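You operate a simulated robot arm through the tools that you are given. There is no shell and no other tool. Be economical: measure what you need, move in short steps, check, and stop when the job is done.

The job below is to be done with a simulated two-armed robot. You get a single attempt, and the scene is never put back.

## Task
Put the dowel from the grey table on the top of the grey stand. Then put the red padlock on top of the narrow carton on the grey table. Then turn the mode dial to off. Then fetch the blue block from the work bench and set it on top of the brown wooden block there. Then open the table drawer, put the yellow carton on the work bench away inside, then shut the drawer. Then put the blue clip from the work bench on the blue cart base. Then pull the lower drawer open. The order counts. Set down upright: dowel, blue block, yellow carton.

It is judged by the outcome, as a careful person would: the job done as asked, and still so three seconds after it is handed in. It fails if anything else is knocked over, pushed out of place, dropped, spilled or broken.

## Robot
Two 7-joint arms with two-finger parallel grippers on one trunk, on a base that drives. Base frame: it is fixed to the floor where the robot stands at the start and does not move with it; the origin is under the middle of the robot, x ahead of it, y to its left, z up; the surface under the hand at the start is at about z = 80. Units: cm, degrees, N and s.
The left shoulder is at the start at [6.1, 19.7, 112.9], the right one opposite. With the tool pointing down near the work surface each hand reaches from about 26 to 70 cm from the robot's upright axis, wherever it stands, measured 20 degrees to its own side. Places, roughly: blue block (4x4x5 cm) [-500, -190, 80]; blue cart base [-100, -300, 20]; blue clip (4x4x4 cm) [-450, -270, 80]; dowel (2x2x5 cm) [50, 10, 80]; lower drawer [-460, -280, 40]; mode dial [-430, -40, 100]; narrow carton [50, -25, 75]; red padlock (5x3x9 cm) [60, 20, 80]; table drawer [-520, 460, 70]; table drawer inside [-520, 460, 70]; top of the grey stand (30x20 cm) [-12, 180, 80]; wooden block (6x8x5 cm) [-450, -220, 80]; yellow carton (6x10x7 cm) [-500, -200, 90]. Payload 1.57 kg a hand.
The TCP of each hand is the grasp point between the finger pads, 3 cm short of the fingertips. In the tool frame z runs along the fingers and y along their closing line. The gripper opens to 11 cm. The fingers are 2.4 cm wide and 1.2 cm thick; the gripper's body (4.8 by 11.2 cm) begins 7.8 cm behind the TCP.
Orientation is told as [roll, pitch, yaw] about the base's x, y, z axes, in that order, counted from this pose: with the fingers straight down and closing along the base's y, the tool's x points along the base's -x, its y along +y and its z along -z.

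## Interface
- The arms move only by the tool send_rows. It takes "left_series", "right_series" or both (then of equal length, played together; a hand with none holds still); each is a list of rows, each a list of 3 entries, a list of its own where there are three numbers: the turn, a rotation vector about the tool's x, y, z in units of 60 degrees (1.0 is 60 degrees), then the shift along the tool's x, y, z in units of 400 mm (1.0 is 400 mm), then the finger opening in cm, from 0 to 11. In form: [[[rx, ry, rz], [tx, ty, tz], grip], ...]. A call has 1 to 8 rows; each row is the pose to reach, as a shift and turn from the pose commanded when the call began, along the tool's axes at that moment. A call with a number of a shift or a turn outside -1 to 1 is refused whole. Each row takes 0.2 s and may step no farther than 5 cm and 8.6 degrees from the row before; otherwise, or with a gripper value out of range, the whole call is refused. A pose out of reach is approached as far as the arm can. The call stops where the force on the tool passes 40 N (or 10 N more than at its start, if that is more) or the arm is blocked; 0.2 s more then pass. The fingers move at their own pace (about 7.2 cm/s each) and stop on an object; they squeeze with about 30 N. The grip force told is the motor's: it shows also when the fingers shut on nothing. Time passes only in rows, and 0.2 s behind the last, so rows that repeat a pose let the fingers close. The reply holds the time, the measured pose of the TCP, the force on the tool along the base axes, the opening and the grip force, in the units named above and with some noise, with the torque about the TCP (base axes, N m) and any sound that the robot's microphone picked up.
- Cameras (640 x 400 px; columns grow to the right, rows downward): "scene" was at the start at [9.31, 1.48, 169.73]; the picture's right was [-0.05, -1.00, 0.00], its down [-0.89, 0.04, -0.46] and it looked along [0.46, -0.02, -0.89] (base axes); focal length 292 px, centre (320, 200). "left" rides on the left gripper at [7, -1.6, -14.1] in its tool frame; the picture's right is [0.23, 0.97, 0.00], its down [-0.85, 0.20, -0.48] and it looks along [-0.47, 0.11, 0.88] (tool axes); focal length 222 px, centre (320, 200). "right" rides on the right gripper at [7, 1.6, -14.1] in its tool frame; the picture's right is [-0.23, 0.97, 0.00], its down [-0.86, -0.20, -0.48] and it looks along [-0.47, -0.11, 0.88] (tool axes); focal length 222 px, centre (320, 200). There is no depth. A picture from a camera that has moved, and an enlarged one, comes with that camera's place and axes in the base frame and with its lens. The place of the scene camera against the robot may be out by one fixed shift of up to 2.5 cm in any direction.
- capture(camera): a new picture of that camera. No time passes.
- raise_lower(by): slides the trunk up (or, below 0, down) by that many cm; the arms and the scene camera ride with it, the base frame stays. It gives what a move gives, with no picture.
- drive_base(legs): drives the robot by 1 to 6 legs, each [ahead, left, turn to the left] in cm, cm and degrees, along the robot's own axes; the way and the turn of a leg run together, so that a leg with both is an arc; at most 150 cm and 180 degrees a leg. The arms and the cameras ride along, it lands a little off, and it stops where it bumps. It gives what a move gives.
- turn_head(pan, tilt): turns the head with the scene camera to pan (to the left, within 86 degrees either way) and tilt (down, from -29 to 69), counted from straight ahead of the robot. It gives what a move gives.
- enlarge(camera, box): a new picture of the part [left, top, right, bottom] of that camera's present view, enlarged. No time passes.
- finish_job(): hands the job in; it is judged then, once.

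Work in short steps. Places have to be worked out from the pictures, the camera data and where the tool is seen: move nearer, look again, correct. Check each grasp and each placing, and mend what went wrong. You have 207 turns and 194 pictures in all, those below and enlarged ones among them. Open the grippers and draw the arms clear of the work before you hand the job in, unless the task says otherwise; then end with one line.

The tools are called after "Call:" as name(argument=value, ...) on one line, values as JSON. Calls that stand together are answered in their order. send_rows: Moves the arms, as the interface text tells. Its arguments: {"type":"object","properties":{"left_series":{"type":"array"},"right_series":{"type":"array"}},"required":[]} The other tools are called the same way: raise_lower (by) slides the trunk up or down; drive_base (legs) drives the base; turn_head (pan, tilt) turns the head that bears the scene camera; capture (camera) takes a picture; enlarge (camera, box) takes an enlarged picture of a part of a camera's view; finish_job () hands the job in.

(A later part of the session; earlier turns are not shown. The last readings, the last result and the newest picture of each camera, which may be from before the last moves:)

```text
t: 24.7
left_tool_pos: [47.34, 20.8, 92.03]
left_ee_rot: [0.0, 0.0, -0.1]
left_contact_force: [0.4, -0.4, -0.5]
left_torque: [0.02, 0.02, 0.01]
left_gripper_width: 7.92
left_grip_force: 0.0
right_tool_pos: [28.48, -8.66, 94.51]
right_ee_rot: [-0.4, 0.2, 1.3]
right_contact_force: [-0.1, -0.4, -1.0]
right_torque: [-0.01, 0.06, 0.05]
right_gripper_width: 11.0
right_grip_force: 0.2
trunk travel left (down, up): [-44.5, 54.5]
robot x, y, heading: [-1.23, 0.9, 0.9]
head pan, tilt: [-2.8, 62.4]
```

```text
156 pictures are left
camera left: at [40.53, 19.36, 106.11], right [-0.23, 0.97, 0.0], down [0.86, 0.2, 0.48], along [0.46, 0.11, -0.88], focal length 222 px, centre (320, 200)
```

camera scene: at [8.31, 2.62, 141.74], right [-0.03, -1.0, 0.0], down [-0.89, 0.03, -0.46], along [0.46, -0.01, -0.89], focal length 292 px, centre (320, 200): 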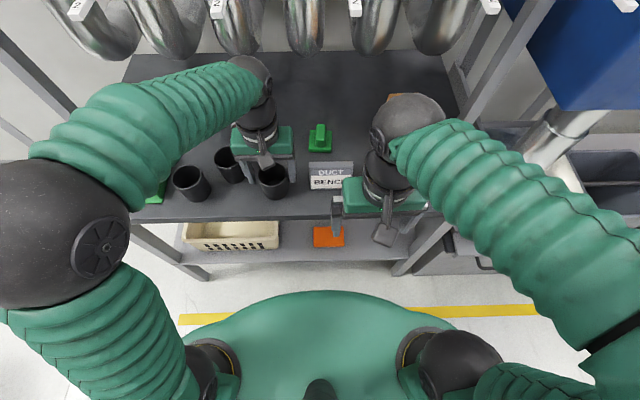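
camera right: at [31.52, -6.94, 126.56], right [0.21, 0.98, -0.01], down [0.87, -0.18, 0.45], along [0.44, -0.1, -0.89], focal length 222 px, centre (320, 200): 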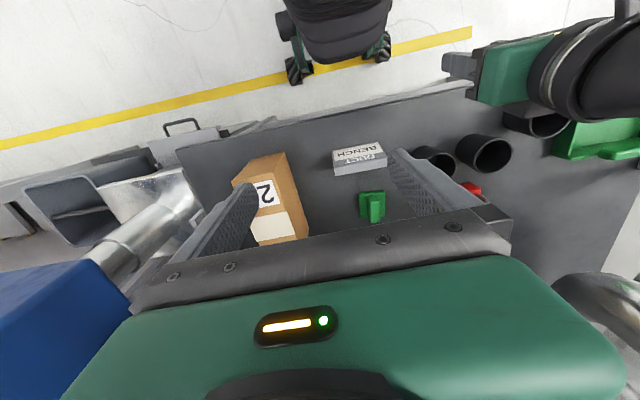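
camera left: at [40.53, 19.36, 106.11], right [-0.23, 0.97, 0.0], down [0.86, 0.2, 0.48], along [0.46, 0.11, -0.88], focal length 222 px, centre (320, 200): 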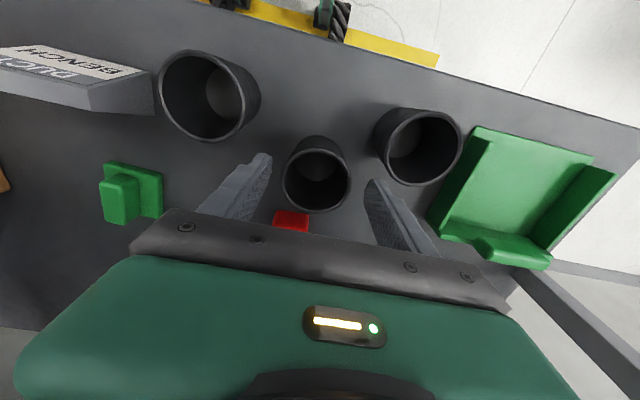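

Cup 2's rim centre is near [49.2, 21.2]. I centre over it and descend part way to check.

Call:
send_rows(left_series=[[[0, 0, 0], [-0.047, 0.01, 0], 7.9], [[0, 0, 0], [-0.047, 0.01, 0.06], 7.9], [[0, 0, 0], [-0.047, 0.01, 0.11], 7.9]])

Call:
capture(camera="left")

```text
t: 25.5
left_tool_pos: [49.25, 21.35, 87.71]
left_ee_rot: [0.0, 0.0, -0.2]
left_contact_force: [0.3, -0.3, 0.6]
left_torque: [-0.01, 0.0, 0.03]
left_gripper_width: 7.89
left_grip_force: 0.0
right_tool_pos: [28.26, -8.69, 94.56]
right_ee_rot: [-0.4, -0.1, 1.3]
right_contact_force: [0.5, -0.1, -0.2]
right_torque: [0.01, 0.01, -0.02]
right_gripper_width: 11.0
right_grip_force: 0.0
trunk travel left (down, up): [-44.5, 54.5]
robot x, y, heading: [-0.81, 1.26, 1.1]
head pan, tilt: [-2.8, 62.4]
```

```text
155 pictures are left
camera left: at [42.41, 19.82, 101.85], right [-0.23, 0.97, 0.0], down [0.86, 0.2, 0.48], along [0.47, 0.11, -0.88], focal length 222 px, centre (320, 200)
```

left: 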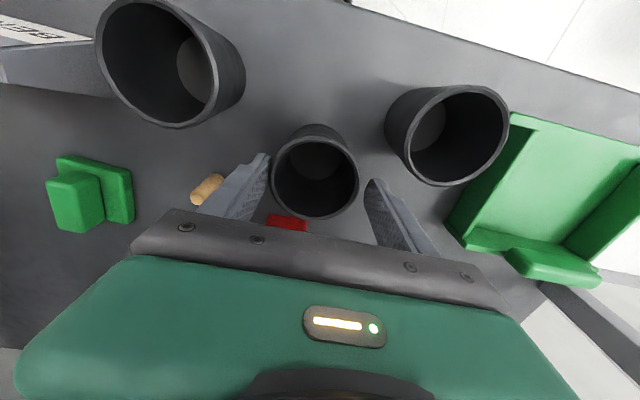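

Aligned. I descend, grip, move it by (−2, −1.2) cm, set it down and rise.

Call:
send_rows(left_series=[[[0, 0, 0], [0, 0, 0.058], 7.9], [[0, 0, 0], [0, 0, 0.058], 6], [[0, 0, 0], [0, 0, 0.058], 6], [[0, 0, 0], [0, 0, 0.058], 6], [[0, 0, 0], [0, 0, 0.045], 6], [[0, 0, 0], [0.05, -0.03, 0.045], 6], [[0, 0, 0], [0.05, -0.03, 0.058], 6]])

Call:
send_rows(left_series=[[[0, 0, 0], [0, 0, 0.0], 7.6], [[0, 0, 0], [0, 0, 0.0], 7.6], [[0, 0, 0], [0, 0, -0.07], 7.6], [[0, 0, 0], [0, 0, -0.16], 7.6]])

Call:
capture(camera="left")

```text
t: 27.1
left_tool_pos: [47.35, 20.07, 85.23]
left_ee_rot: [0.0, -0.2, -0.1]
left_contact_force: [-0.4, -1.0, 7.9]
left_torque: [-0.03, 0.19, 0.02]
left_gripper_width: 6.51
left_grip_force: 30.0
right_tool_pos: [28.18, -8.68, 94.67]
right_ee_rot: [-0.5, -0.1, 1.3]
right_contact_force: [1.2, 0.2, 0.4]
right_torque: [0.0, -0.02, 0.06]
right_gripper_width: 11.02
right_grip_force: 0.1
trunk travel left (down, up): [-44.5, 54.5]
robot x, y, heading: [-0.81, 1.15, 1.3]
head pan, tilt: [-2.8, 62.4]
```

```text
t: 28.1
left_tool_pos: [46.89, 20.15, 91.84]
left_ee_rot: [-0.1, -0.1, -0.1]
left_contact_force: [0.4, -0.3, 0.5]
left_torque: [-0.01, -0.04, -0.01]
left_gripper_width: 7.59
left_grip_force: 0.0
right_tool_pos: [28.19, -8.79, 94.65]
right_ee_rot: [-0.4, 0.0, 1.3]
right_contact_force: [-0.4, -1.1, -0.2]
right_torque: [0.02, 0.0, 0.03]
right_gripper_width: 10.98
right_grip_force: 0.0
trunk travel left (down, up): [-44.5, 54.5]
robot x, y, heading: [-0.97, 1.32, 1.0]
head pan, tilt: [-2.8, 62.4]
```

```text
154 pictures are left
camera left: at [39.99, 18.61, 105.85], right [-0.23, 0.97, 0.0], down [0.86, 0.2, 0.48], along [0.47, 0.11, -0.88], focal length 222 px, centre (320, 200)
```

left: 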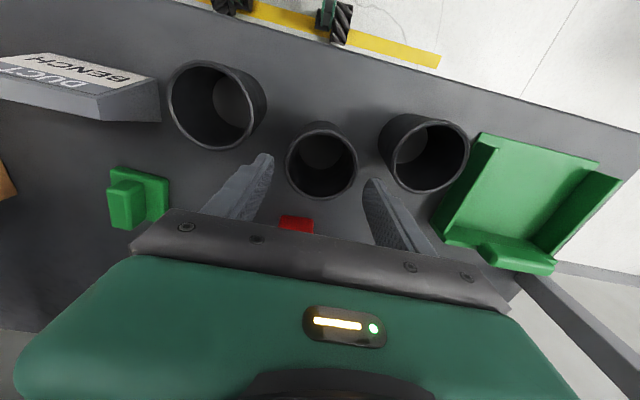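

The cups are back as they were. Now the dowel: I shift over it at z≈92 with the fingers at 5 cm.

Call:
send_rows(left_series=[[[0, 0, 0], [0, -0.07, 0.0], 5], [[0, 0, 0], [-0.05, -0.15, 0.0], 5], [[0, 0, 0], [-0.1, -0.216, 0.0], 5], [[0, 0, 0], [-0.15, -0.216, 0], 5]])

Call:
capture(camera="left")

Call:
capture(camera="scene")

```text
t: 29.1
left_tool_pos: [53.17, 11.44, 91.77]
left_ee_rot: [-0.1, 0.0, 0.0]
left_contact_force: [0.4, 0.7, -0.4]
left_torque: [0.03, 0.03, 0.04]
left_gripper_width: 4.99
left_grip_force: 0.0
right_tool_pos: [28.3, -8.71, 94.66]
right_ee_rot: [-0.5, 0.1, 1.4]
right_contact_force: [0.6, 0.2, -0.2]
right_torque: [-0.02, 0.01, -0.01]
right_gripper_width: 11.02
right_grip_force: 0.0
trunk travel left (down, up): [-44.5, 54.5]
robot x, y, heading: [-0.83, 1.27, 1.1]
head pan, tilt: [-2.8, 62.4]
```

```text
153 pictures are left
camera left: at [46.17, 9.92, 105.83], right [-0.23, 0.97, 0.0], down [0.86, 0.2, 0.48], along [0.47, 0.11, -0.88], focal length 222 px, centre (320, 200)
```

left: 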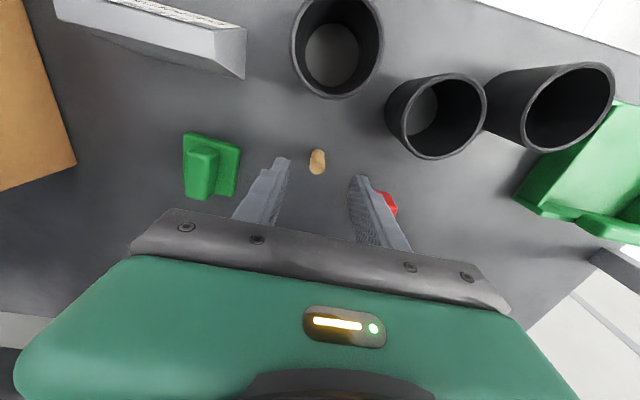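

```text
152 pictures are left
camera scene: at [8.56, 2.64, 141.72], right [-0.03, -1.0, 0.0], down [-0.89, 0.03, -0.46], along [0.46, -0.01, -0.89], focal length 292 px, centre (320, 200)
```

scene: 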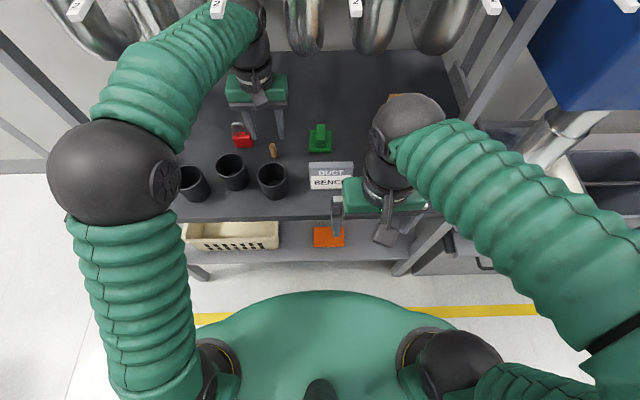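

The dowel stands at about [54.0, 11.4] between the fingers. I move 0.8 cm forward, descend to TCP z≈83.8 and close.

Call:
send_rows(left_series=[[[0, 0, 0], [-0.02, 0, 0.05], 5], [[0, 0, 0], [-0.02, 0, 0.13], 5], [[0, 0, 0], [-0.02, 0, 0.2], 5], [[0, 0, 0], [-0.02, 0, 0.2], 1], [[0, 0, 0], [-0.02, 0, 0.2], 1], [[0, 0, 0], [-0.02, 0, 0.2], 1]])

Call:
capture(camera="left")

```text
t: 30.5
left_tool_pos: [54.11, 11.75, 83.64]
left_ee_rot: [-0.1, 0.1, -0.2]
left_contact_force: [0.2, 0.1, -0.6]
left_torque: [-0.02, 0.0, 0.01]
left_gripper_width: 1.15
left_grip_force: 29.2
right_tool_pos: [28.19, -8.78, 94.66]
right_ee_rot: [-0.4, 0.0, 1.4]
right_contact_force: [1.5, 0.0, -1.2]
right_torque: [0.01, 0.01, -0.01]
right_gripper_width: 11.0
right_grip_force: 0.0
trunk travel left (down, up): [-44.5, 54.5]
robot x, y, heading: [-0.4, 0.88, 1.2]
head pan, tilt: [-2.8, 62.4]
```

```text
151 pictures are left
camera left: at [47.23, 10.29, 97.79], right [-0.23, 0.97, 0.0], down [0.86, 0.2, 0.48], along [0.47, 0.11, -0.88], focal length 222 px, centre (320, 200)
```

left: 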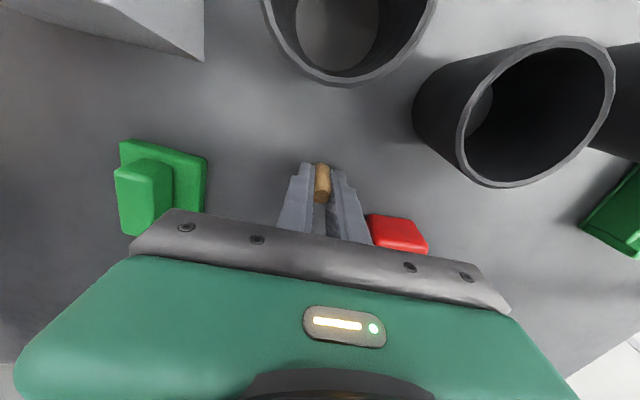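

The dowel is gripped at a width of 1.15 cm. I lift it to z≈92.5 and retreat over cup 1 in the same call.

Call:
send_rows(left_series=[[[0, 0, 0], [0, 0, -0.11], 0.5], [[0, 0, 0], [0, 0, -0.225], 0.5], [[0, 0, 0], [0.11, 0, -0.225], 0.5], [[0, 0, 0], [0.22, 0, -0.225], 0.5], [[0, 0, 0], [0.33, 0, -0.225], 0.5], [[0, 0, 0], [0.44, 0, -0.225], 0.5], [[0, 0, 0], [0.55, 0, -0.225], 0.5]])

Call:
capture(camera="left")

Call:
capture(camera="scene")

```text
t: 32.1
left_tool_pos: [31.71, 11.56, 92.94]
left_ee_rot: [0.1, -0.1, -0.1]
left_contact_force: [-0.4, 0.4, -0.8]
left_torque: [0.0, -0.02, 0.0]
left_gripper_width: 1.35
left_grip_force: 30.3
right_tool_pos: [28.12, -8.71, 94.63]
right_ee_rot: [-0.4, -0.1, 1.3]
right_contact_force: [0.5, 0.2, 0.4]
right_torque: [-0.01, -0.04, -0.01]
right_gripper_width: 11.01
right_grip_force: 0.0
trunk travel left (down, up): [-44.5, 54.5]
robot x, y, heading: [-0.86, 1.0, 1.0]
head pan, tilt: [-2.8, 62.4]
```

```text
150 pictures are left
camera left: at [24.76, 10.19, 107.12], right [-0.23, 0.97, 0.0], down [0.85, 0.2, 0.48], along [0.47, 0.11, -0.88], focal length 222 px, centre (320, 200)
```

left: 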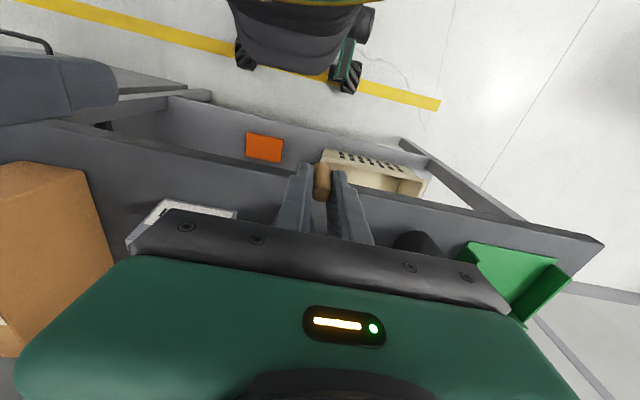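

```text
149 pictures are left
camera scene: at [8.12, 2.66, 141.75], right [-0.03, -1.0, 0.0], down [-0.89, 0.03, -0.46], along [0.46, -0.01, -0.89], focal length 292 px, centre (320, 200)
```

scene: 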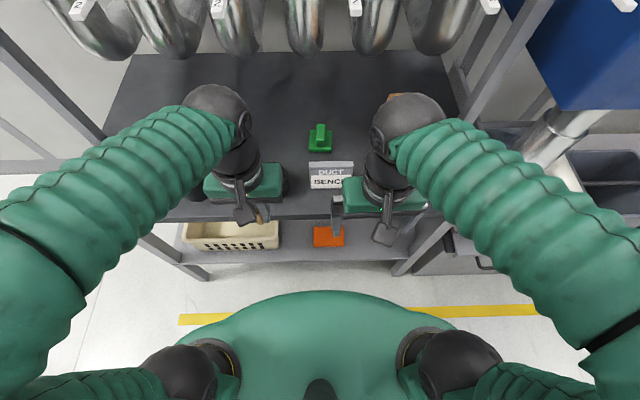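

The dowel is secure. I raise the trunk and look left toward the stand before driving.

Call:
raise_lower(by=24)

Call:
turn_head(pan=80, tilt=25)

Call:
capture(camera="scene")

```text
t: 34.6
left_tool_pos: [31.94, 11.63, 117.04]
left_ee_rot: [0.1, -0.1, -0.1]
left_contact_force: [0.8, 0.1, 0.5]
left_torque: [-0.01, -0.01, -0.01]
left_gripper_width: 1.34
left_grip_force: 29.8
right_tool_pos: [28.28, -8.63, 118.65]
right_ee_rot: [-0.4, 0.0, 1.4]
right_contact_force: [-0.2, 0.1, 0.4]
right_torque: [-0.01, 0.0, -0.01]
right_gripper_width: 11.01
right_grip_force: 0.0
trunk travel left (down, up): [-68.5, 30.5]
robot x, y, heading: [-0.88, 1.1, 1.2]
head pan, tilt: [-2.8, 62.4]
```

```text
t: 36.2
left_tool_pos: [31.96, 11.67, 116.93]
left_ee_rot: [0.0, 0.0, -0.1]
left_contact_force: [0.0, -0.1, -0.3]
left_torque: [0.03, -0.01, 0.02]
left_gripper_width: 1.38
left_grip_force: 29.9
right_tool_pos: [28.2, -8.75, 118.47]
right_ee_rot: [-0.4, -0.1, 1.3]
right_contact_force: [0.3, -0.9, -0.5]
right_torque: [0.01, -0.01, -0.01]
right_gripper_width: 11.0
right_grip_force: 0.0
trunk travel left (down, up): [-68.5, 30.5]
robot x, y, heading: [-1.22, 0.97, 1.4]
head pan, tilt: [80.0, 25.0]
```

```text
148 pictures are left
camera scene: at [3.41, 11.93, 171.02], right [0.99, -0.15, 0.0], down [-0.07, -0.42, -0.91], along [0.14, 0.9, -0.42], focal length 292 px, centre (320, 200)
```

scene: 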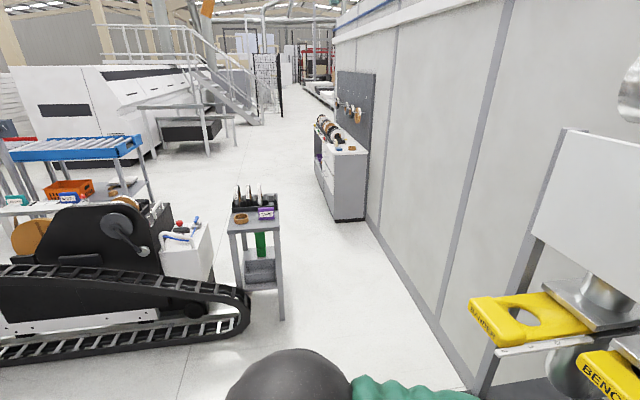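

The grey stand is at about [-13, 185], beside a tracked machine. I'll zoom in on its top.

Call:
enlarge(camera="scene", box=[170, 160, 330, 330])

```text
2.35 times, centred on (250, 245) of scene
camera zoom: at [3.41, 11.93, 171.02], right [0.99, -0.15, 0.0], down [-0.07, -0.42, -0.91], along [0.14, 0.9, -0.42], focal length 686 px, centre (485, 94)
```

zoom: 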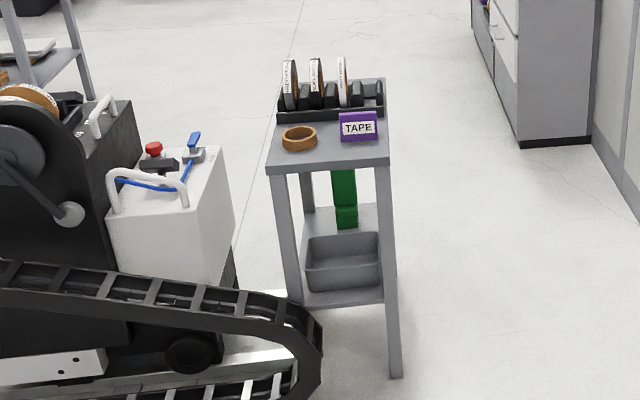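

The stand top has its free strip at the front, around [-13, 174]. I back off 35, turn left 89, advance 90, and look again.

Call:
drive_base(legs=[[-35, 0, 0], [0, 0, 89], [85, 0, 0]])

Call:
turn_head(pan=0, tilt=45)

Call:
capture(camera="scene")

```text
t: 46.3
left_tool_pos: [-50.04, 115.16, 117.01]
left_ee_rot: [0.0, -0.1, 90.7]
left_contact_force: [-0.5, -0.2, -0.4]
left_torque: [0.0, -0.01, 0.0]
left_gripper_width: 1.36
left_grip_force: 29.9
right_tool_pos: [-29.6, 111.76, 118.61]
right_ee_rot: [-0.4, 0.0, 92.1]
right_contact_force: [0.9, 1.0, -0.1]
right_torque: [0.03, -0.02, 0.01]
right_gripper_width: 11.01
right_grip_force: 0.1
trunk travel left (down, up): [-68.5, 30.5]
robot x, y, heading: [-38.84, 82.4, 92.0]
head pan, tilt: [80.0, 25.0]
```

```text
t: 47.9
left_tool_pos: [-50.16, 115.28, 116.9]
left_ee_rot: [-0.1, 0.1, 90.7]
left_contact_force: [-0.4, 0.2, -0.3]
left_torque: [0.0, 0.0, 0.01]
left_gripper_width: 1.36
left_grip_force: 29.9
right_tool_pos: [-29.52, 111.76, 118.64]
right_ee_rot: [-0.4, 0.0, 92.2]
right_contact_force: [0.0, 0.4, 0.3]
right_torque: [0.0, 0.0, 0.01]
right_gripper_width: 11.0
right_grip_force: 0.1
trunk travel left (down, up): [-68.5, 30.5]
robot x, y, heading: [-38.96, 82.95, 92.1]
head pan, tilt: [0.0, 45.0]
```

```text
146 pictures are left
camera scene: at [-39.56, 95.61, 167.96], right [1.0, 0.04, 0.0], down [0.02, -0.71, -0.71], along [-0.02, 0.71, -0.71], focal length 292 px, centre (320, 200)
```

scene: 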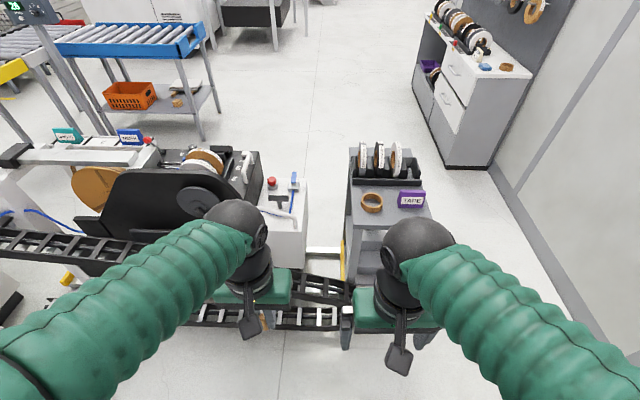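

The stand's front edge is at y≈170 and x runs from −29 to 2. I'll place the dowel at about [-12, 175], so I drive ahead 20, right 37, then ahead 20.

Call:
drive_base(legs=[[20, 0, -1], [0, -36, 0], [20, 0, 0]])

Call:
turn_head(pan=0, tilt=55)

Call:
capture(camera="scene")

Call:
capture(camera="left")

```text
t: 52.6
left_tool_pos: [-13.45, 155.47, 117.23]
left_ee_rot: [0.0, -0.2, 89.0]
left_contact_force: [0.4, 1.3, -0.9]
left_torque: [-0.03, -0.05, 0.02]
left_gripper_width: 1.37
left_grip_force: 29.9
right_tool_pos: [6.86, 151.35, 118.67]
right_ee_rot: [-0.4, 0.0, 90.5]
right_contact_force: [0.1, 0.8, -0.6]
right_torque: [-0.04, -0.07, 0.04]
right_gripper_width: 11.02
right_grip_force: 0.1
trunk travel left (down, up): [-68.5, 30.5]
robot x, y, heading: [-3.63, 122.79, 90.3]
head pan, tilt: [0.0, 45.0]
```

```text
t: 53.3
left_tool_pos: [-13.86, 155.62, 117.09]
left_ee_rot: [-0.2, 0.0, 88.9]
left_contact_force: [-0.4, 0.4, 0.3]
left_torque: [-0.04, 0.01, 0.02]
left_gripper_width: 1.34
left_grip_force: 29.7
right_tool_pos: [6.51, 151.4, 118.71]
right_ee_rot: [-0.6, 0.2, 90.5]
right_contact_force: [0.1, 0.3, -0.1]
right_torque: [-0.05, 0.0, 0.0]
right_gripper_width: 11.0
right_grip_force: 0.0
trunk travel left (down, up): [-68.5, 30.5]
robot x, y, heading: [-3.16, 122.22, 90.4]
head pan, tilt: [0.0, 55.0]
```

```text
145 pictures are left
camera scene: at [-2.26, 134.7, 166.71], right [1.0, 0.01, -0.01], down [0.0, -0.82, -0.57], along [-0.01, 0.57, -0.82], focal length 292 px, centre (320, 200)
```

scene: 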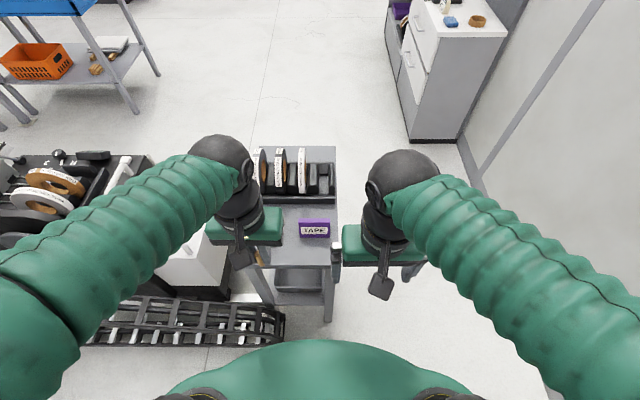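

```text
144 pictures are left
camera left: at [-12.32, 148.68, 131.16], right [-0.98, -0.21, 0.0], down [-0.19, 0.86, 0.48], along [-0.1, 0.47, -0.88], focal length 222 px, centre (320, 200)
```

left: 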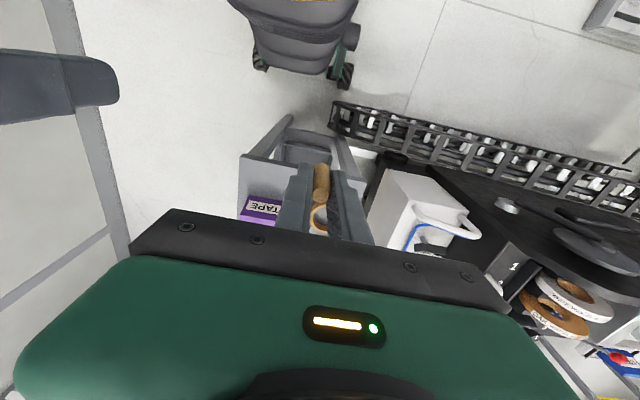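

I'll zoom the left view for the stand's front edge and the free area.

Call:
enlarge(camera="left", box=[220, 100, 420, 240])

Call:
enlarge(camera="scene", box=[220, 130, 370, 330])

```text
2.86 times, centred on (320, 170) of left
camera zoom: at [-12.32, 148.68, 131.16], right [-0.98, -0.21, 0.0], down [-0.19, 0.86, 0.48], along [-0.1, 0.47, -0.88], focal length 635 px, centre (320, 286)
```

zoom: 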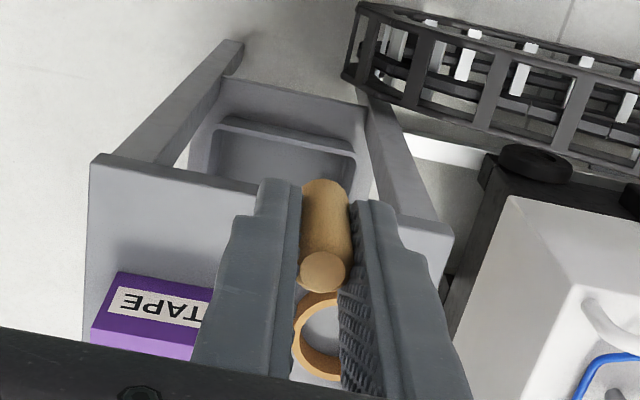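

```text
2.00 times, centred on (295, 230) of scene
camera zoom: at [-2.26, 134.7, 166.71], right [1.0, 0.01, -0.01], down [0.0, -0.82, -0.57], along [-0.01, 0.57, -0.82], focal length 584 px, centre (370, 140)
```

zoom: 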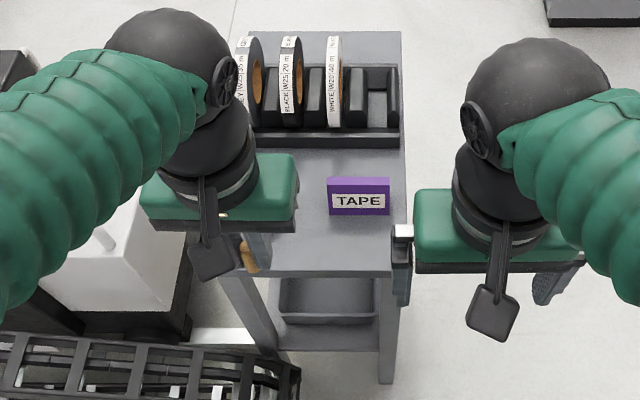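

The stand's front edge is at y≈168, x from −28 to 2.6, and the tape ring and sign start at y≈176. I'll set the dowel at about [-11, 172.5], moving forward and sideways at height first.

Call:
send_rows(left_series=[[[0, 0, 0], [-0.1, -0.015, 0], 0.5], [[0, 0, 0], [-0.2, -0.03, 0], 0.5], [[0, 0, 0], [-0.3, -0.05, 0], 0.5], [[0, 0, 0], [-0.4, -0.065, 0], 0.5], [[0, 0, 0], [-0.432, -0.065, 0], 0.5]])

Call:
raise_lower(by=-22)

Call:
capture(camera="left")

Call:
capture(camera="scene")

```text
t: 54.5
left_tool_pos: [-11.23, 172.93, 117.15]
left_ee_rot: [-0.4, -0.1, 89.1]
left_contact_force: [-1.0, 0.1, -0.3]
left_torque: [0.02, 0.0, 0.0]
left_gripper_width: 1.35
left_grip_force: 30.0
right_tool_pos: [6.06, 151.3, 118.72]
right_ee_rot: [-0.9, 0.0, 90.6]
right_contact_force: [0.8, 0.6, 0.4]
right_torque: [0.02, 0.01, 0.01]
right_gripper_width: 11.0
right_grip_force: 0.0
trunk travel left (down, up): [-68.5, 30.5]
robot x, y, heading: [-3.71, 122.38, 90.2]
head pan, tilt: [0.0, 55.0]
```

```text
t: 56.8
left_tool_pos: [-11.37, 172.92, 95.18]
left_ee_rot: [-0.4, -0.1, 88.9]
left_contact_force: [0.5, 1.0, 0.0]
left_torque: [0.03, 0.04, 0.0]
left_gripper_width: 1.36
left_grip_force: 30.1
right_tool_pos: [5.95, 151.34, 96.76]
right_ee_rot: [-0.8, 0.0, 90.5]
right_contact_force: [-0.2, -0.3, -0.3]
right_torque: [-0.02, 0.0, 0.02]
right_gripper_width: 10.98
right_grip_force: 0.0
trunk travel left (down, up): [-46.5, 52.5]
robot x, y, heading: [-3.72, 122.45, 90.4]
head pan, tilt: [0.0, 55.0]
```

```text
141 pictures are left
camera left: at [-9.84, 165.91, 109.26], right [-0.98, -0.21, -0.01], down [-0.19, 0.86, 0.48], along [-0.1, 0.47, -0.88], focal length 222 px, centre (320, 200)
```

left: 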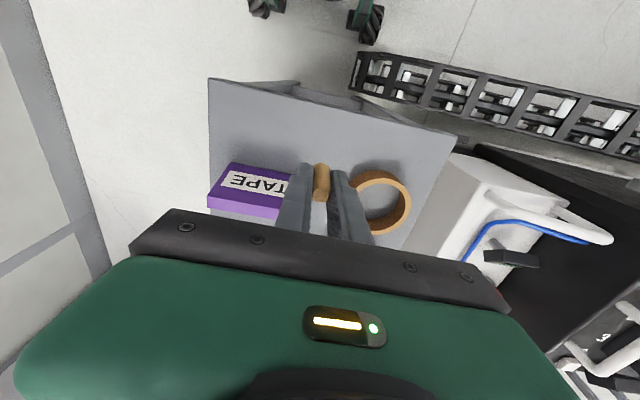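

```text
140 pictures are left
camera scene: at [-2.64, 134.48, 144.77], right [1.0, 0.01, -0.01], down [0.0, -0.82, -0.57], along [-0.01, 0.57, -0.82], focal length 292 px, centre (320, 200)
```

scene: 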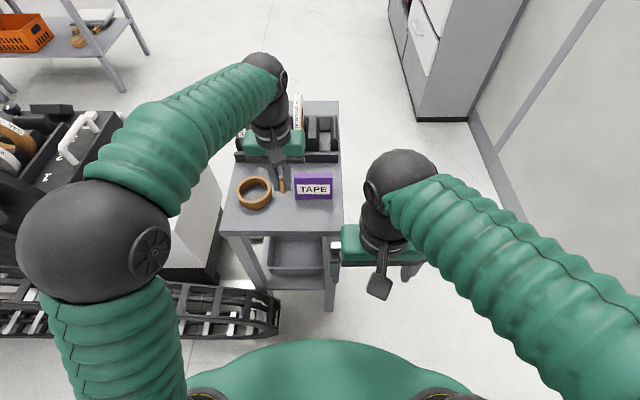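

The dowel hangs between ring and sign with clearance. I shift back 0.9 cm and descend to TCP z≈84.5, then feel for the surface.

Call:
send_rows(left_series=[[[0, 0, 0], [0.022, 0, 0.08], 0.5], [[0, 0, 0], [0.022, 0, 0.16], 0.5], [[0, 0, 0], [0.022, 0, 0.24], 0.5], [[0, 0, 0], [0.022, 0, 0.265], 0.5]])

Call:
enlarge(camera="left", box=[220, 80, 440, 240])

Call:
enlarge(camera="scene", box=[210, 110, 360, 270])

```text
t: 57.8
left_tool_pos: [-11.05, 171.89, 84.55]
left_ee_rot: [-0.4, -0.2, 89.1]
left_contact_force: [0.3, 0.9, -0.4]
left_torque: [0.0, 0.0, -0.03]
left_gripper_width: 1.36
left_grip_force: 29.3
right_tool_pos: [6.07, 151.36, 96.75]
right_ee_rot: [-0.9, 0.0, 90.6]
right_contact_force: [1.2, 0.5, 0.0]
right_torque: [0.0, -0.05, 0.01]
right_gripper_width: 11.02
right_grip_force: 0.1
trunk travel left (down, up): [-46.5, 52.5]
robot x, y, heading: [-3.25, 122.51, 90.4]
head pan, tilt: [0.0, 55.0]
```

```text
2.50 times, centred on (330, 160) of left
camera zoom: at [-9.72, 165.01, 98.6], right [-0.98, -0.21, -0.01], down [-0.19, 0.86, 0.48], along [-0.1, 0.47, -0.88], focal length 555 px, centre (295, 300)
```

zoom: 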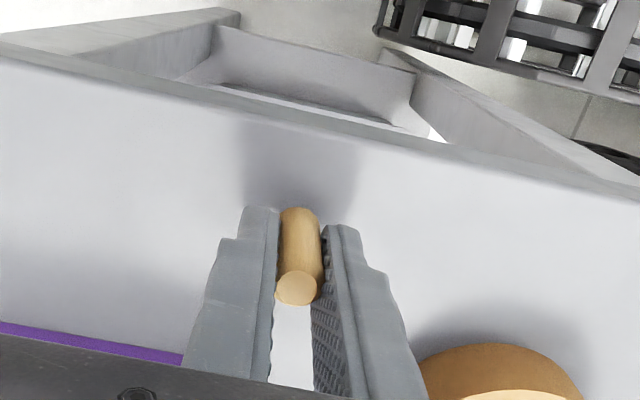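

```text
2.50 times, centred on (285, 190) of scene
camera zoom: at [-2.64, 134.51, 144.76], right [1.0, 0.01, -0.01], down [0.0, -0.82, -0.57], along [-0.01, 0.57, -0.82], focal length 729 px, centre (408, 225)
```

zoom: 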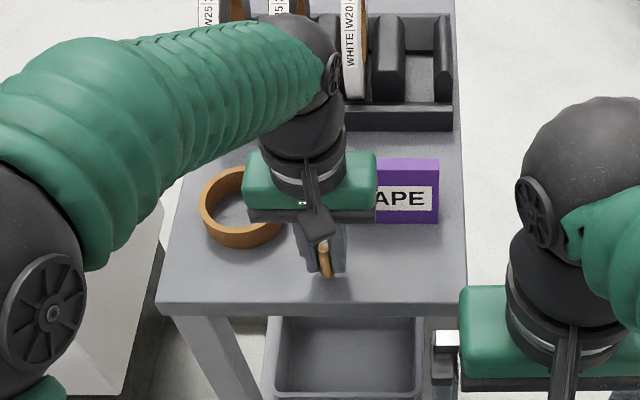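

Nearly down. I lower in 0.25 cm steps, watching the force.

Call:
send_rows(left_series=[[[0, 0, 0], [0, 0, 0.007], 0.5], [[0, 0, 0], [0, 0, 0.014], 0.5], [[0, 0, 0], [0, 0, 0.02], 0.5]])

```text
t: 58.6
left_tool_pos: [-11.27, 171.94, 83.96]
left_ee_rot: [-0.4, -0.5, 89.1]
left_contact_force: [-2.3, -0.7, 23.4]
left_torque: [-0.12, 0.12, 0.01]
left_gripper_width: 1.36
left_grip_force: 29.8
right_tool_pos: [5.98, 151.15, 96.97]
right_ee_rot: [-0.8, -0.3, 90.6]
right_contact_force: [-0.6, 0.3, 0.9]
right_torque: [0.02, -0.01, 0.0]
right_gripper_width: 11.01
right_grip_force: 0.1
trunk travel left (down, up): [-46.5, 52.5]
robot x, y, heading: [-2.98, 122.55, 90.0]
head pan, tilt: [0.0, 55.0]
```

It's touching with 23 N. I relieve a bit, open gently, and rise.

Call:
send_rows(left_series=[[[0, 0, 0], [0, 0, -0.006], 0.5], [[0, 0, 0], [0, 0, -0.006], 2.8], [[0, 0, 0], [0, 0, -0.006], 2.8], [[0, 0, 0], [0, 0, -0.006], 2.8], [[0, 0, 0], [0, 0, -0.08], 2.8], [[0, 0, 0], [0, 0, -0.18], 2.8], [[0, 0, 0], [0, 0, -0.29], 2.8]])

Call:
enlarge(camera="left", box=[220, 80, 440, 240])

```text
t: 60.2
left_tool_pos: [-11.41, 171.75, 95.3]
left_ee_rot: [-0.4, -0.2, 89.1]
left_contact_force: [-0.3, 1.0, 0.2]
left_torque: [0.01, -0.02, 0.0]
left_gripper_width: 2.82
left_grip_force: 0.1
right_tool_pos: [6.06, 151.29, 96.74]
right_ee_rot: [-0.8, -0.1, 90.5]
right_contact_force: [0.5, -0.3, -0.7]
right_torque: [0.01, 0.01, -0.03]
right_gripper_width: 11.0
right_grip_force: 0.1
trunk travel left (down, up): [-46.5, 52.5]
robot x, y, heading: [-3.24, 122.35, 90.6]
head pan, tilt: [0.0, 55.0]
```

```text
2.50 times, centred on (330, 160) of left
camera zoom: at [-10.0, 164.89, 109.46], right [-0.98, -0.21, -0.01], down [-0.19, 0.86, 0.48], along [-0.1, 0.47, -0.88], focal length 555 px, centre (295, 300)
```

zoom: 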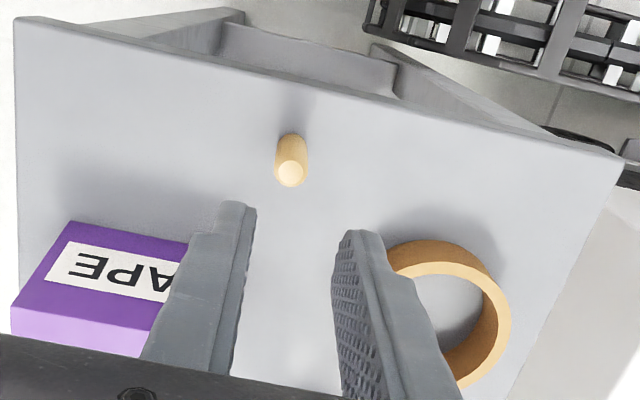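

The dowel stands upright. I retract the left hand and raise the trunk before driving back to the table.

Call:
send_rows(left_series=[[[0, 0, 0], [0.1, 0, -0.05], 5], [[0, 0, 0], [0.2, 0.03, -0.05], 5], [[0, 0, 0], [0.3, 0.05, -0.05], 5], [[0, 0, 0], [0.4, 0.06, -0.05], 5]])

Call:
raise_lower(by=22)

Call:
drive_base(legs=[[-20, 0, 0], [0, 35, 0], [-93, 0, 0], [0, 0, -90]])

Call:
turn_head(pan=0, tilt=45)

Call:
capture(camera="scene")

```text
t: 61.2
left_tool_pos: [-13.95, 155.94, 97.69]
left_ee_rot: [-0.3, -0.3, 88.9]
left_contact_force: [-0.1, 0.8, 0.2]
left_torque: [-0.02, 0.0, 0.0]
left_gripper_width: 5.01
left_grip_force: 0.0
right_tool_pos: [6.04, 151.15, 96.83]
right_ee_rot: [-0.8, -0.1, 90.5]
right_contact_force: [-0.2, 0.1, -0.4]
right_torque: [0.0, -0.01, 0.01]
right_gripper_width: 11.02
right_grip_force: 0.0
trunk travel left (down, up): [-46.5, 52.5]
robot x, y, heading: [-3.16, 122.74, 90.6]
head pan, tilt: [0.0, 55.0]
```

```text
t: 63.5
left_tool_pos: [-13.93, 156.02, 119.56]
left_ee_rot: [-0.5, -0.2, 89.2]
left_contact_force: [0.1, 0.2, -0.2]
left_torque: [0.0, 0.02, -0.02]
left_gripper_width: 5.01
left_grip_force: 0.0
right_tool_pos: [5.98, 151.3, 118.89]
right_ee_rot: [-0.8, 0.0, 90.5]
right_contact_force: [-0.7, 0.6, -0.8]
right_torque: [0.04, 0.03, -0.01]
right_gripper_width: 10.98
right_grip_force: 0.0
trunk travel left (down, up): [-68.5, 30.5]
robot x, y, heading: [-3.4, 122.87, 90.0]
head pan, tilt: [0.0, 55.0]
```

```text
t: 75.3
left_tool_pos: [-5.33, 19.35, 119.4]
left_ee_rot: [-0.3, -0.1, -1.6]
left_contact_force: [0.3, 0.9, 0.1]
left_torque: [-0.02, 0.02, 0.0]
left_gripper_width: 5.0
left_grip_force: 0.0
right_tool_pos: [-10.35, -0.4, 118.64]
right_ee_rot: [-1.0, 0.1, -0.2]
right_contact_force: [-0.3, 0.1, -1.0]
right_torque: [0.03, 0.0, 0.0]
right_gripper_width: 11.0
right_grip_force: 0.1
trunk travel left (down, up): [-68.5, 30.5]
robot x, y, heading: [-39.24, 9.35, -0.5]
head pan, tilt: [0.0, 55.0]
```

```text
t: 76.0
left_tool_pos: [-5.37, 19.37, 119.41]
left_ee_rot: [-0.4, -0.1, -1.6]
left_contact_force: [-0.4, -0.3, -0.2]
left_torque: [0.01, 0.0, -0.01]
left_gripper_width: 5.01
left_grip_force: 0.1
right_tool_pos: [-10.36, -0.45, 118.6]
right_ee_rot: [-0.9, 0.0, -0.3]
right_contact_force: [0.4, 0.1, -1.0]
right_torque: [0.0, -0.02, 0.02]
right_gripper_width: 11.01
right_grip_force: 0.0
trunk travel left (down, up): [-68.5, 30.5]
robot x, y, heading: [-39.27, 9.31, -0.5]
head pan, tilt: [0.0, 45.0]
```

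```text
136 pictures are left
camera scene: at [-28.18, 10.8, 167.95], right [-0.01, -1.0, 0.0], down [-0.71, 0.01, -0.71], along [0.71, -0.01, -0.71], focal length 292 px, centre (320, 200)
```

scene: 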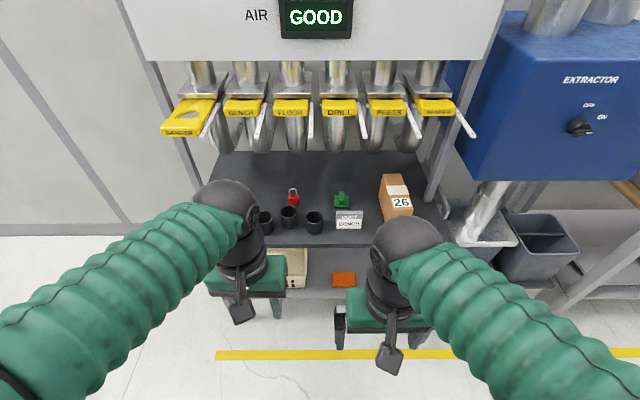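

The table is in good view. I'll zoom on the padlock and carton.

Call:
enlarge(camera="scene", box=[240, 150, 430, 260])

```text
3.37 times, centred on (335, 205) of scene
camera zoom: at [-28.18, 10.8, 167.95], right [-0.01, -1.0, 0.0], down [-0.71, 0.01, -0.71], along [0.71, -0.01, -0.71], focal length 983 px, centre (270, 183)
```

zoom: 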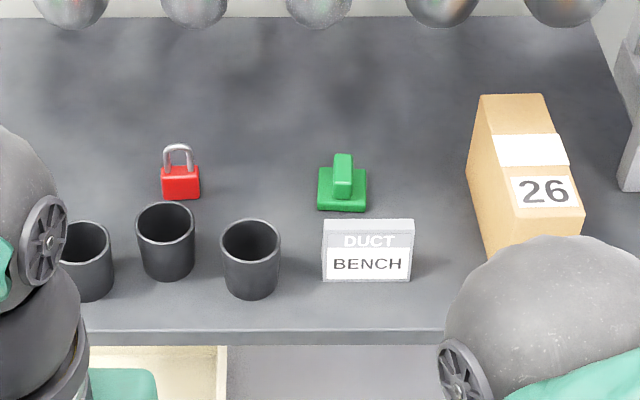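

The padlock stands upright, shackle up, at about [57.5, 19.8]. To keep the wrist away from the hopper cylinders I'll tilt the fingers about 20° forward. First I lower the trunk and drive up to the table.

Call:
raise_lower(by=-24)

Call:
drive_base(legs=[[37, 0, 0.5]])

Call:
send_rows(left_series=[[[0, -0.11, 0], [0, 0, -0.02], 8], [[0, -0.22, 0], [0, 0, -0.02], 8], [[0, -0.333, 0], [0, 0, -0.02], 8]])

Call:
capture(camera="left")

Call:
capture(camera="scene")

```text
t: 78.5
left_tool_pos: [-5.4, 19.46, 95.43]
left_ee_rot: [-0.4, -0.1, -1.6]
left_contact_force: [0.3, -0.1, -0.2]
left_torque: [-0.01, 0.01, 0.0]
left_gripper_width: 5.02
left_grip_force: 0.1
right_tool_pos: [-10.33, -0.53, 94.67]
right_ee_rot: [-0.8, 0.0, -0.3]
right_contact_force: [-0.4, -0.4, 0.4]
right_torque: [-0.05, 0.02, 0.0]
right_gripper_width: 10.98
right_grip_force: 0.1
trunk travel left (down, up): [-44.5, 54.5]
robot x, y, heading: [-39.08, 9.18, -0.3]
head pan, tilt: [0.0, 45.0]
```

```text
t: 80.8
left_tool_pos: [30.48, 19.58, 95.34]
left_ee_rot: [-0.5, -0.1, -1.1]
left_contact_force: [0.0, 0.2, 0.5]
left_torque: [0.0, 0.0, -0.04]
left_gripper_width: 5.01
left_grip_force: 0.1
right_tool_pos: [25.88, -0.35, 94.72]
right_ee_rot: [-0.8, 0.2, 0.4]
right_contact_force: [0.1, -0.6, -0.3]
right_torque: [-0.03, 0.0, 0.0]
right_gripper_width: 11.0
right_grip_force: 0.0
trunk travel left (down, up): [-44.5, 54.5]
robot x, y, heading: [-3.02, 8.94, 0.1]
head pan, tilt: [0.0, 45.0]
```

```text
t: 81.6
left_tool_pos: [31.02, 19.68, 95.26]
left_ee_rot: [-0.5, -13.3, -1.0]
left_contact_force: [1.3, 0.3, -1.2]
left_torque: [0.02, 0.02, -0.02]
left_gripper_width: 8.0
left_grip_force: 0.0
left hand out of reach, approached as far as the arm can: row 2, 3
right_tool_pos: [25.69, -0.22, 94.53]
right_ee_rot: [-0.9, 0.0, 0.4]
right_contact_force: [-1.1, 0.1, -0.3]
right_torque: [-0.01, 0.0, -0.01]
right_gripper_width: 11.0
right_grip_force: 0.1
trunk travel left (down, up): [-44.5, 54.5]
robot x, y, heading: [-2.9, 8.79, -0.1]
head pan, tilt: [0.0, 45.0]
```

```text
134 pictures are left
camera left: at [21.05, 18.45, 107.38], right [-0.2, 0.98, -0.06], down [0.73, 0.19, 0.66], along [0.66, 0.09, -0.75], focal length 222 px, centre (320, 200)
```

left: 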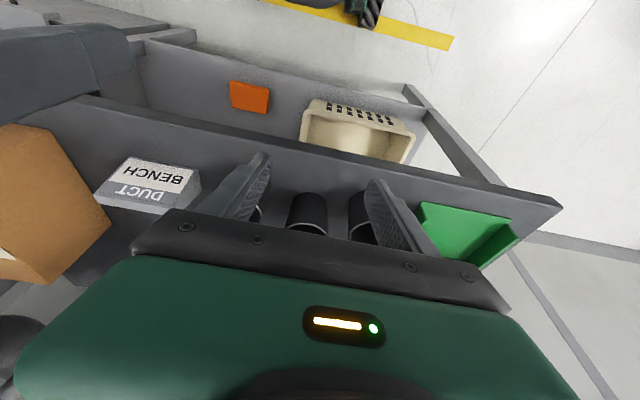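

```text
133 pictures are left
camera scene: at [7.76, 10.84, 143.96], right [0.0, -1.0, 0.0], down [-0.71, 0.0, -0.71], along [0.71, 0.0, -0.71], focal length 292 px, centre (320, 200)
```

scene: 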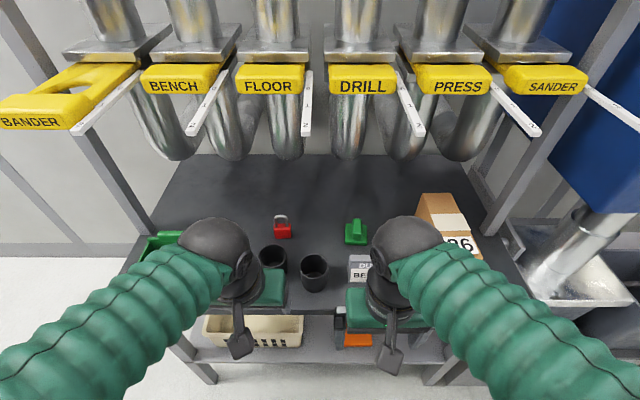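

The view shows the padlock clear behind the cups. I move forward to x≈46 at z≈93, still above the cup rims, completing the tilt to −20°.

Call:
send_rows(left_series=[[[0, 0, 0], [-0.09, 0, 0.035], 8], [[0, 0, 0], [-0.18, 0, 0.07], 8], [[0, -0.05, 0], [-0.27, 0, 0.105], 8], [[0, -0.11, 0], [-0.352, 0, 0.14], 8]])

Call:
capture(camera="left")

Call:
capture(camera="scene")

```text
t: 82.6
left_tool_pos: [46.05, 19.07, 92.97]
left_ee_rot: [-0.5, -19.8, -1.1]
left_contact_force: [0.0, 0.2, -0.2]
left_torque: [0.01, 0.03, -0.01]
left_gripper_width: 8.03
left_grip_force: 0.0
right_tool_pos: [25.89, -0.27, 94.59]
right_ee_rot: [-0.8, 0.0, 0.3]
right_contact_force: [1.0, 0.0, 0.3]
right_torque: [0.01, 0.02, -0.01]
right_gripper_width: 10.99
right_grip_force: 0.0
trunk travel left (down, up): [-44.5, 54.5]
robot x, y, heading: [-3.31, 9.26, 0.2]
head pan, tilt: [0.0, 45.0]
```

```text
132 pictures are left
camera left: at [34.64, 17.88, 103.87], right [-0.19, 0.98, -0.08], down [0.65, 0.19, 0.74], along [0.74, 0.09, -0.67], focal length 222 px, centre (320, 200)
```

left: 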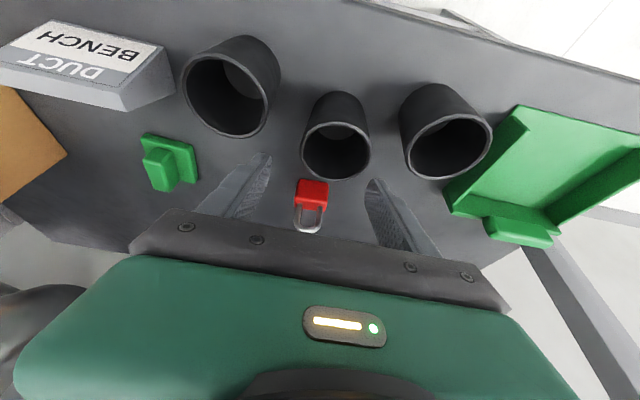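

```text
131 pictures are left
camera scene: at [7.98, 10.78, 143.94], right [0.0, -1.0, 0.0], down [-0.71, 0.0, -0.71], along [0.71, 0.0, -0.71], focal length 292 px, centre (320, 200)
```

scene: 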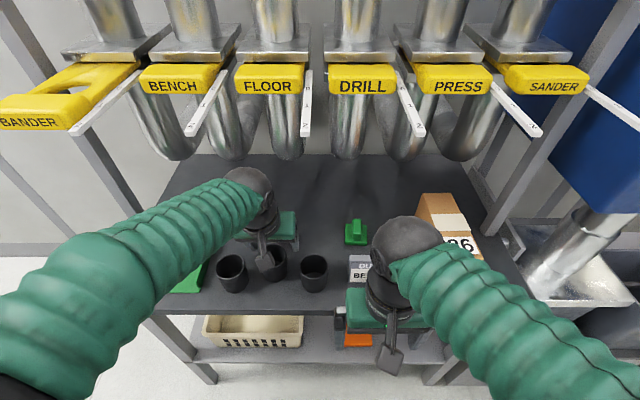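

The padlock is centred near [58, 19.5] and between the fingers. I move over it first, then check before descending.

Call:
send_rows(left_series=[[[0, 0, 0], [-0.094, 0.006, 0.034], 8], [[0, 0, 0], [-0.188, 0.012, 0.068], 8], [[0, 0, 0], [-0.282, 0.016, 0.102], 8], [[0, 0, 0], [-0.257, 0.016, 0.173], 8]])

Call:
capture(camera="left")

Call:
capture(camera="scene")

```text
t: 83.6
left_tool_pos: [58.03, 19.75, 89.82]
left_ee_rot: [-0.5, -19.9, -1.0]
left_contact_force: [-1.0, -0.2, 0.6]
left_torque: [0.04, -0.02, 0.01]
left_gripper_width: 8.01
left_grip_force: 0.1
right_tool_pos: [25.65, -0.37, 94.5]
right_ee_rot: [-0.8, 0.2, 0.3]
right_contact_force: [0.1, 0.9, -1.0]
right_torque: [-0.01, 0.0, -0.02]
right_gripper_width: 10.99
right_grip_force: 0.0
trunk travel left (down, up): [-44.5, 54.5]
robot x, y, heading: [-3.06, 9.21, 0.3]
head pan, tilt: [0.0, 45.0]
```

```text
130 pictures are left
camera left: at [46.64, 18.53, 100.82], right [-0.19, 0.98, -0.08], down [0.65, 0.19, 0.74], along [0.74, 0.09, -0.67], focal length 222 px, centre (320, 200)
```

left: 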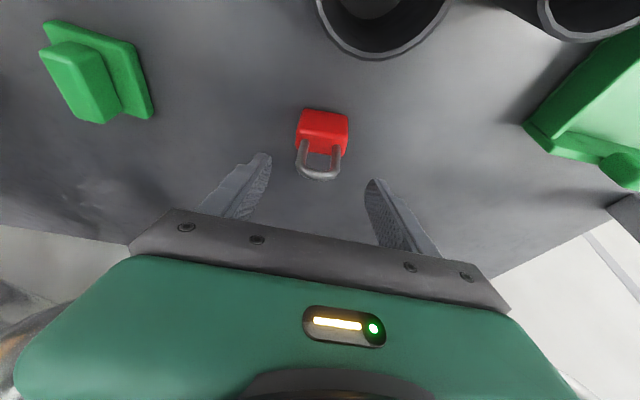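

```text
129 pictures are left
camera scene: at [7.88, 10.79, 143.95], right [0.0, -1.0, 0.0], down [-0.71, 0.0, -0.71], along [0.71, 0.0, -0.71], focal length 292 px, centre (320, 200)
```

scene: 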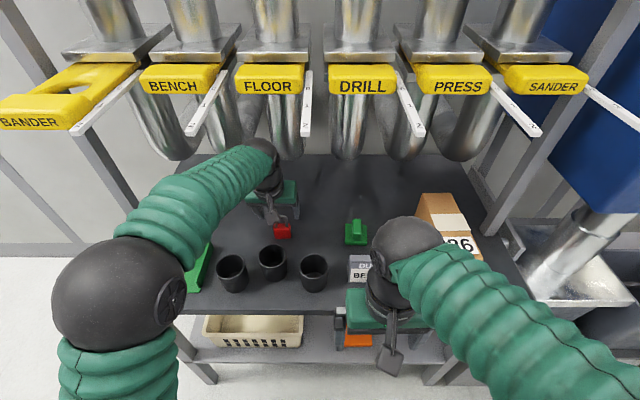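

The padlock centre is at about [57.9, 19.3]. I descend to z≈84 and close on the body.

Call:
send_rows(left_series=[[[0, 0, 0], [0.025, -0.008, 0.068], 8], [[0, 0, 0], [0.049, -0.008, 0.1365], 8], [[0, 0, 0], [0.049, -0.008, 0.1365], 3], [[0, 0, 0], [0.049, -0.008, 0.1365], 3], [[0, 0, 0], [0.049, -0.008, 0.1365], 3], [[0, 0, 0], [0.049, -0.008, 0.1365], 3]])

Call:
capture(camera="left")

```text
t: 85.0
left_tool_pos: [58.07, 19.25, 84.03]
left_ee_rot: [-0.5, -19.8, -1.0]
left_contact_force: [0.4, -0.5, 2.9]
left_torque: [0.07, -0.02, 0.04]
left_gripper_width: 4.54
left_grip_force: 30.2
right_tool_pos: [25.73, -0.33, 94.63]
right_ee_rot: [-0.8, 0.1, 0.3]
right_contact_force: [-0.2, 0.4, 0.1]
right_torque: [0.03, 0.0, 0.0]
right_gripper_width: 10.98
right_grip_force: 0.0
trunk travel left (down, up): [-44.5, 54.5]
robot x, y, heading: [-3.03, 8.62, 0.2]
head pan, tilt: [0.0, 45.0]
```

```text
128 pictures are left
camera left: at [46.64, 18.03, 95.02], right [-0.19, 0.98, -0.08], down [0.65, 0.19, 0.74], along [0.74, 0.09, -0.67], focal length 222 px, centre (320, 200)
```

left: 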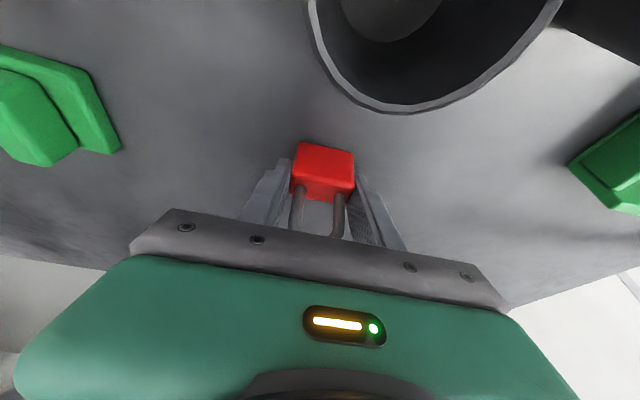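

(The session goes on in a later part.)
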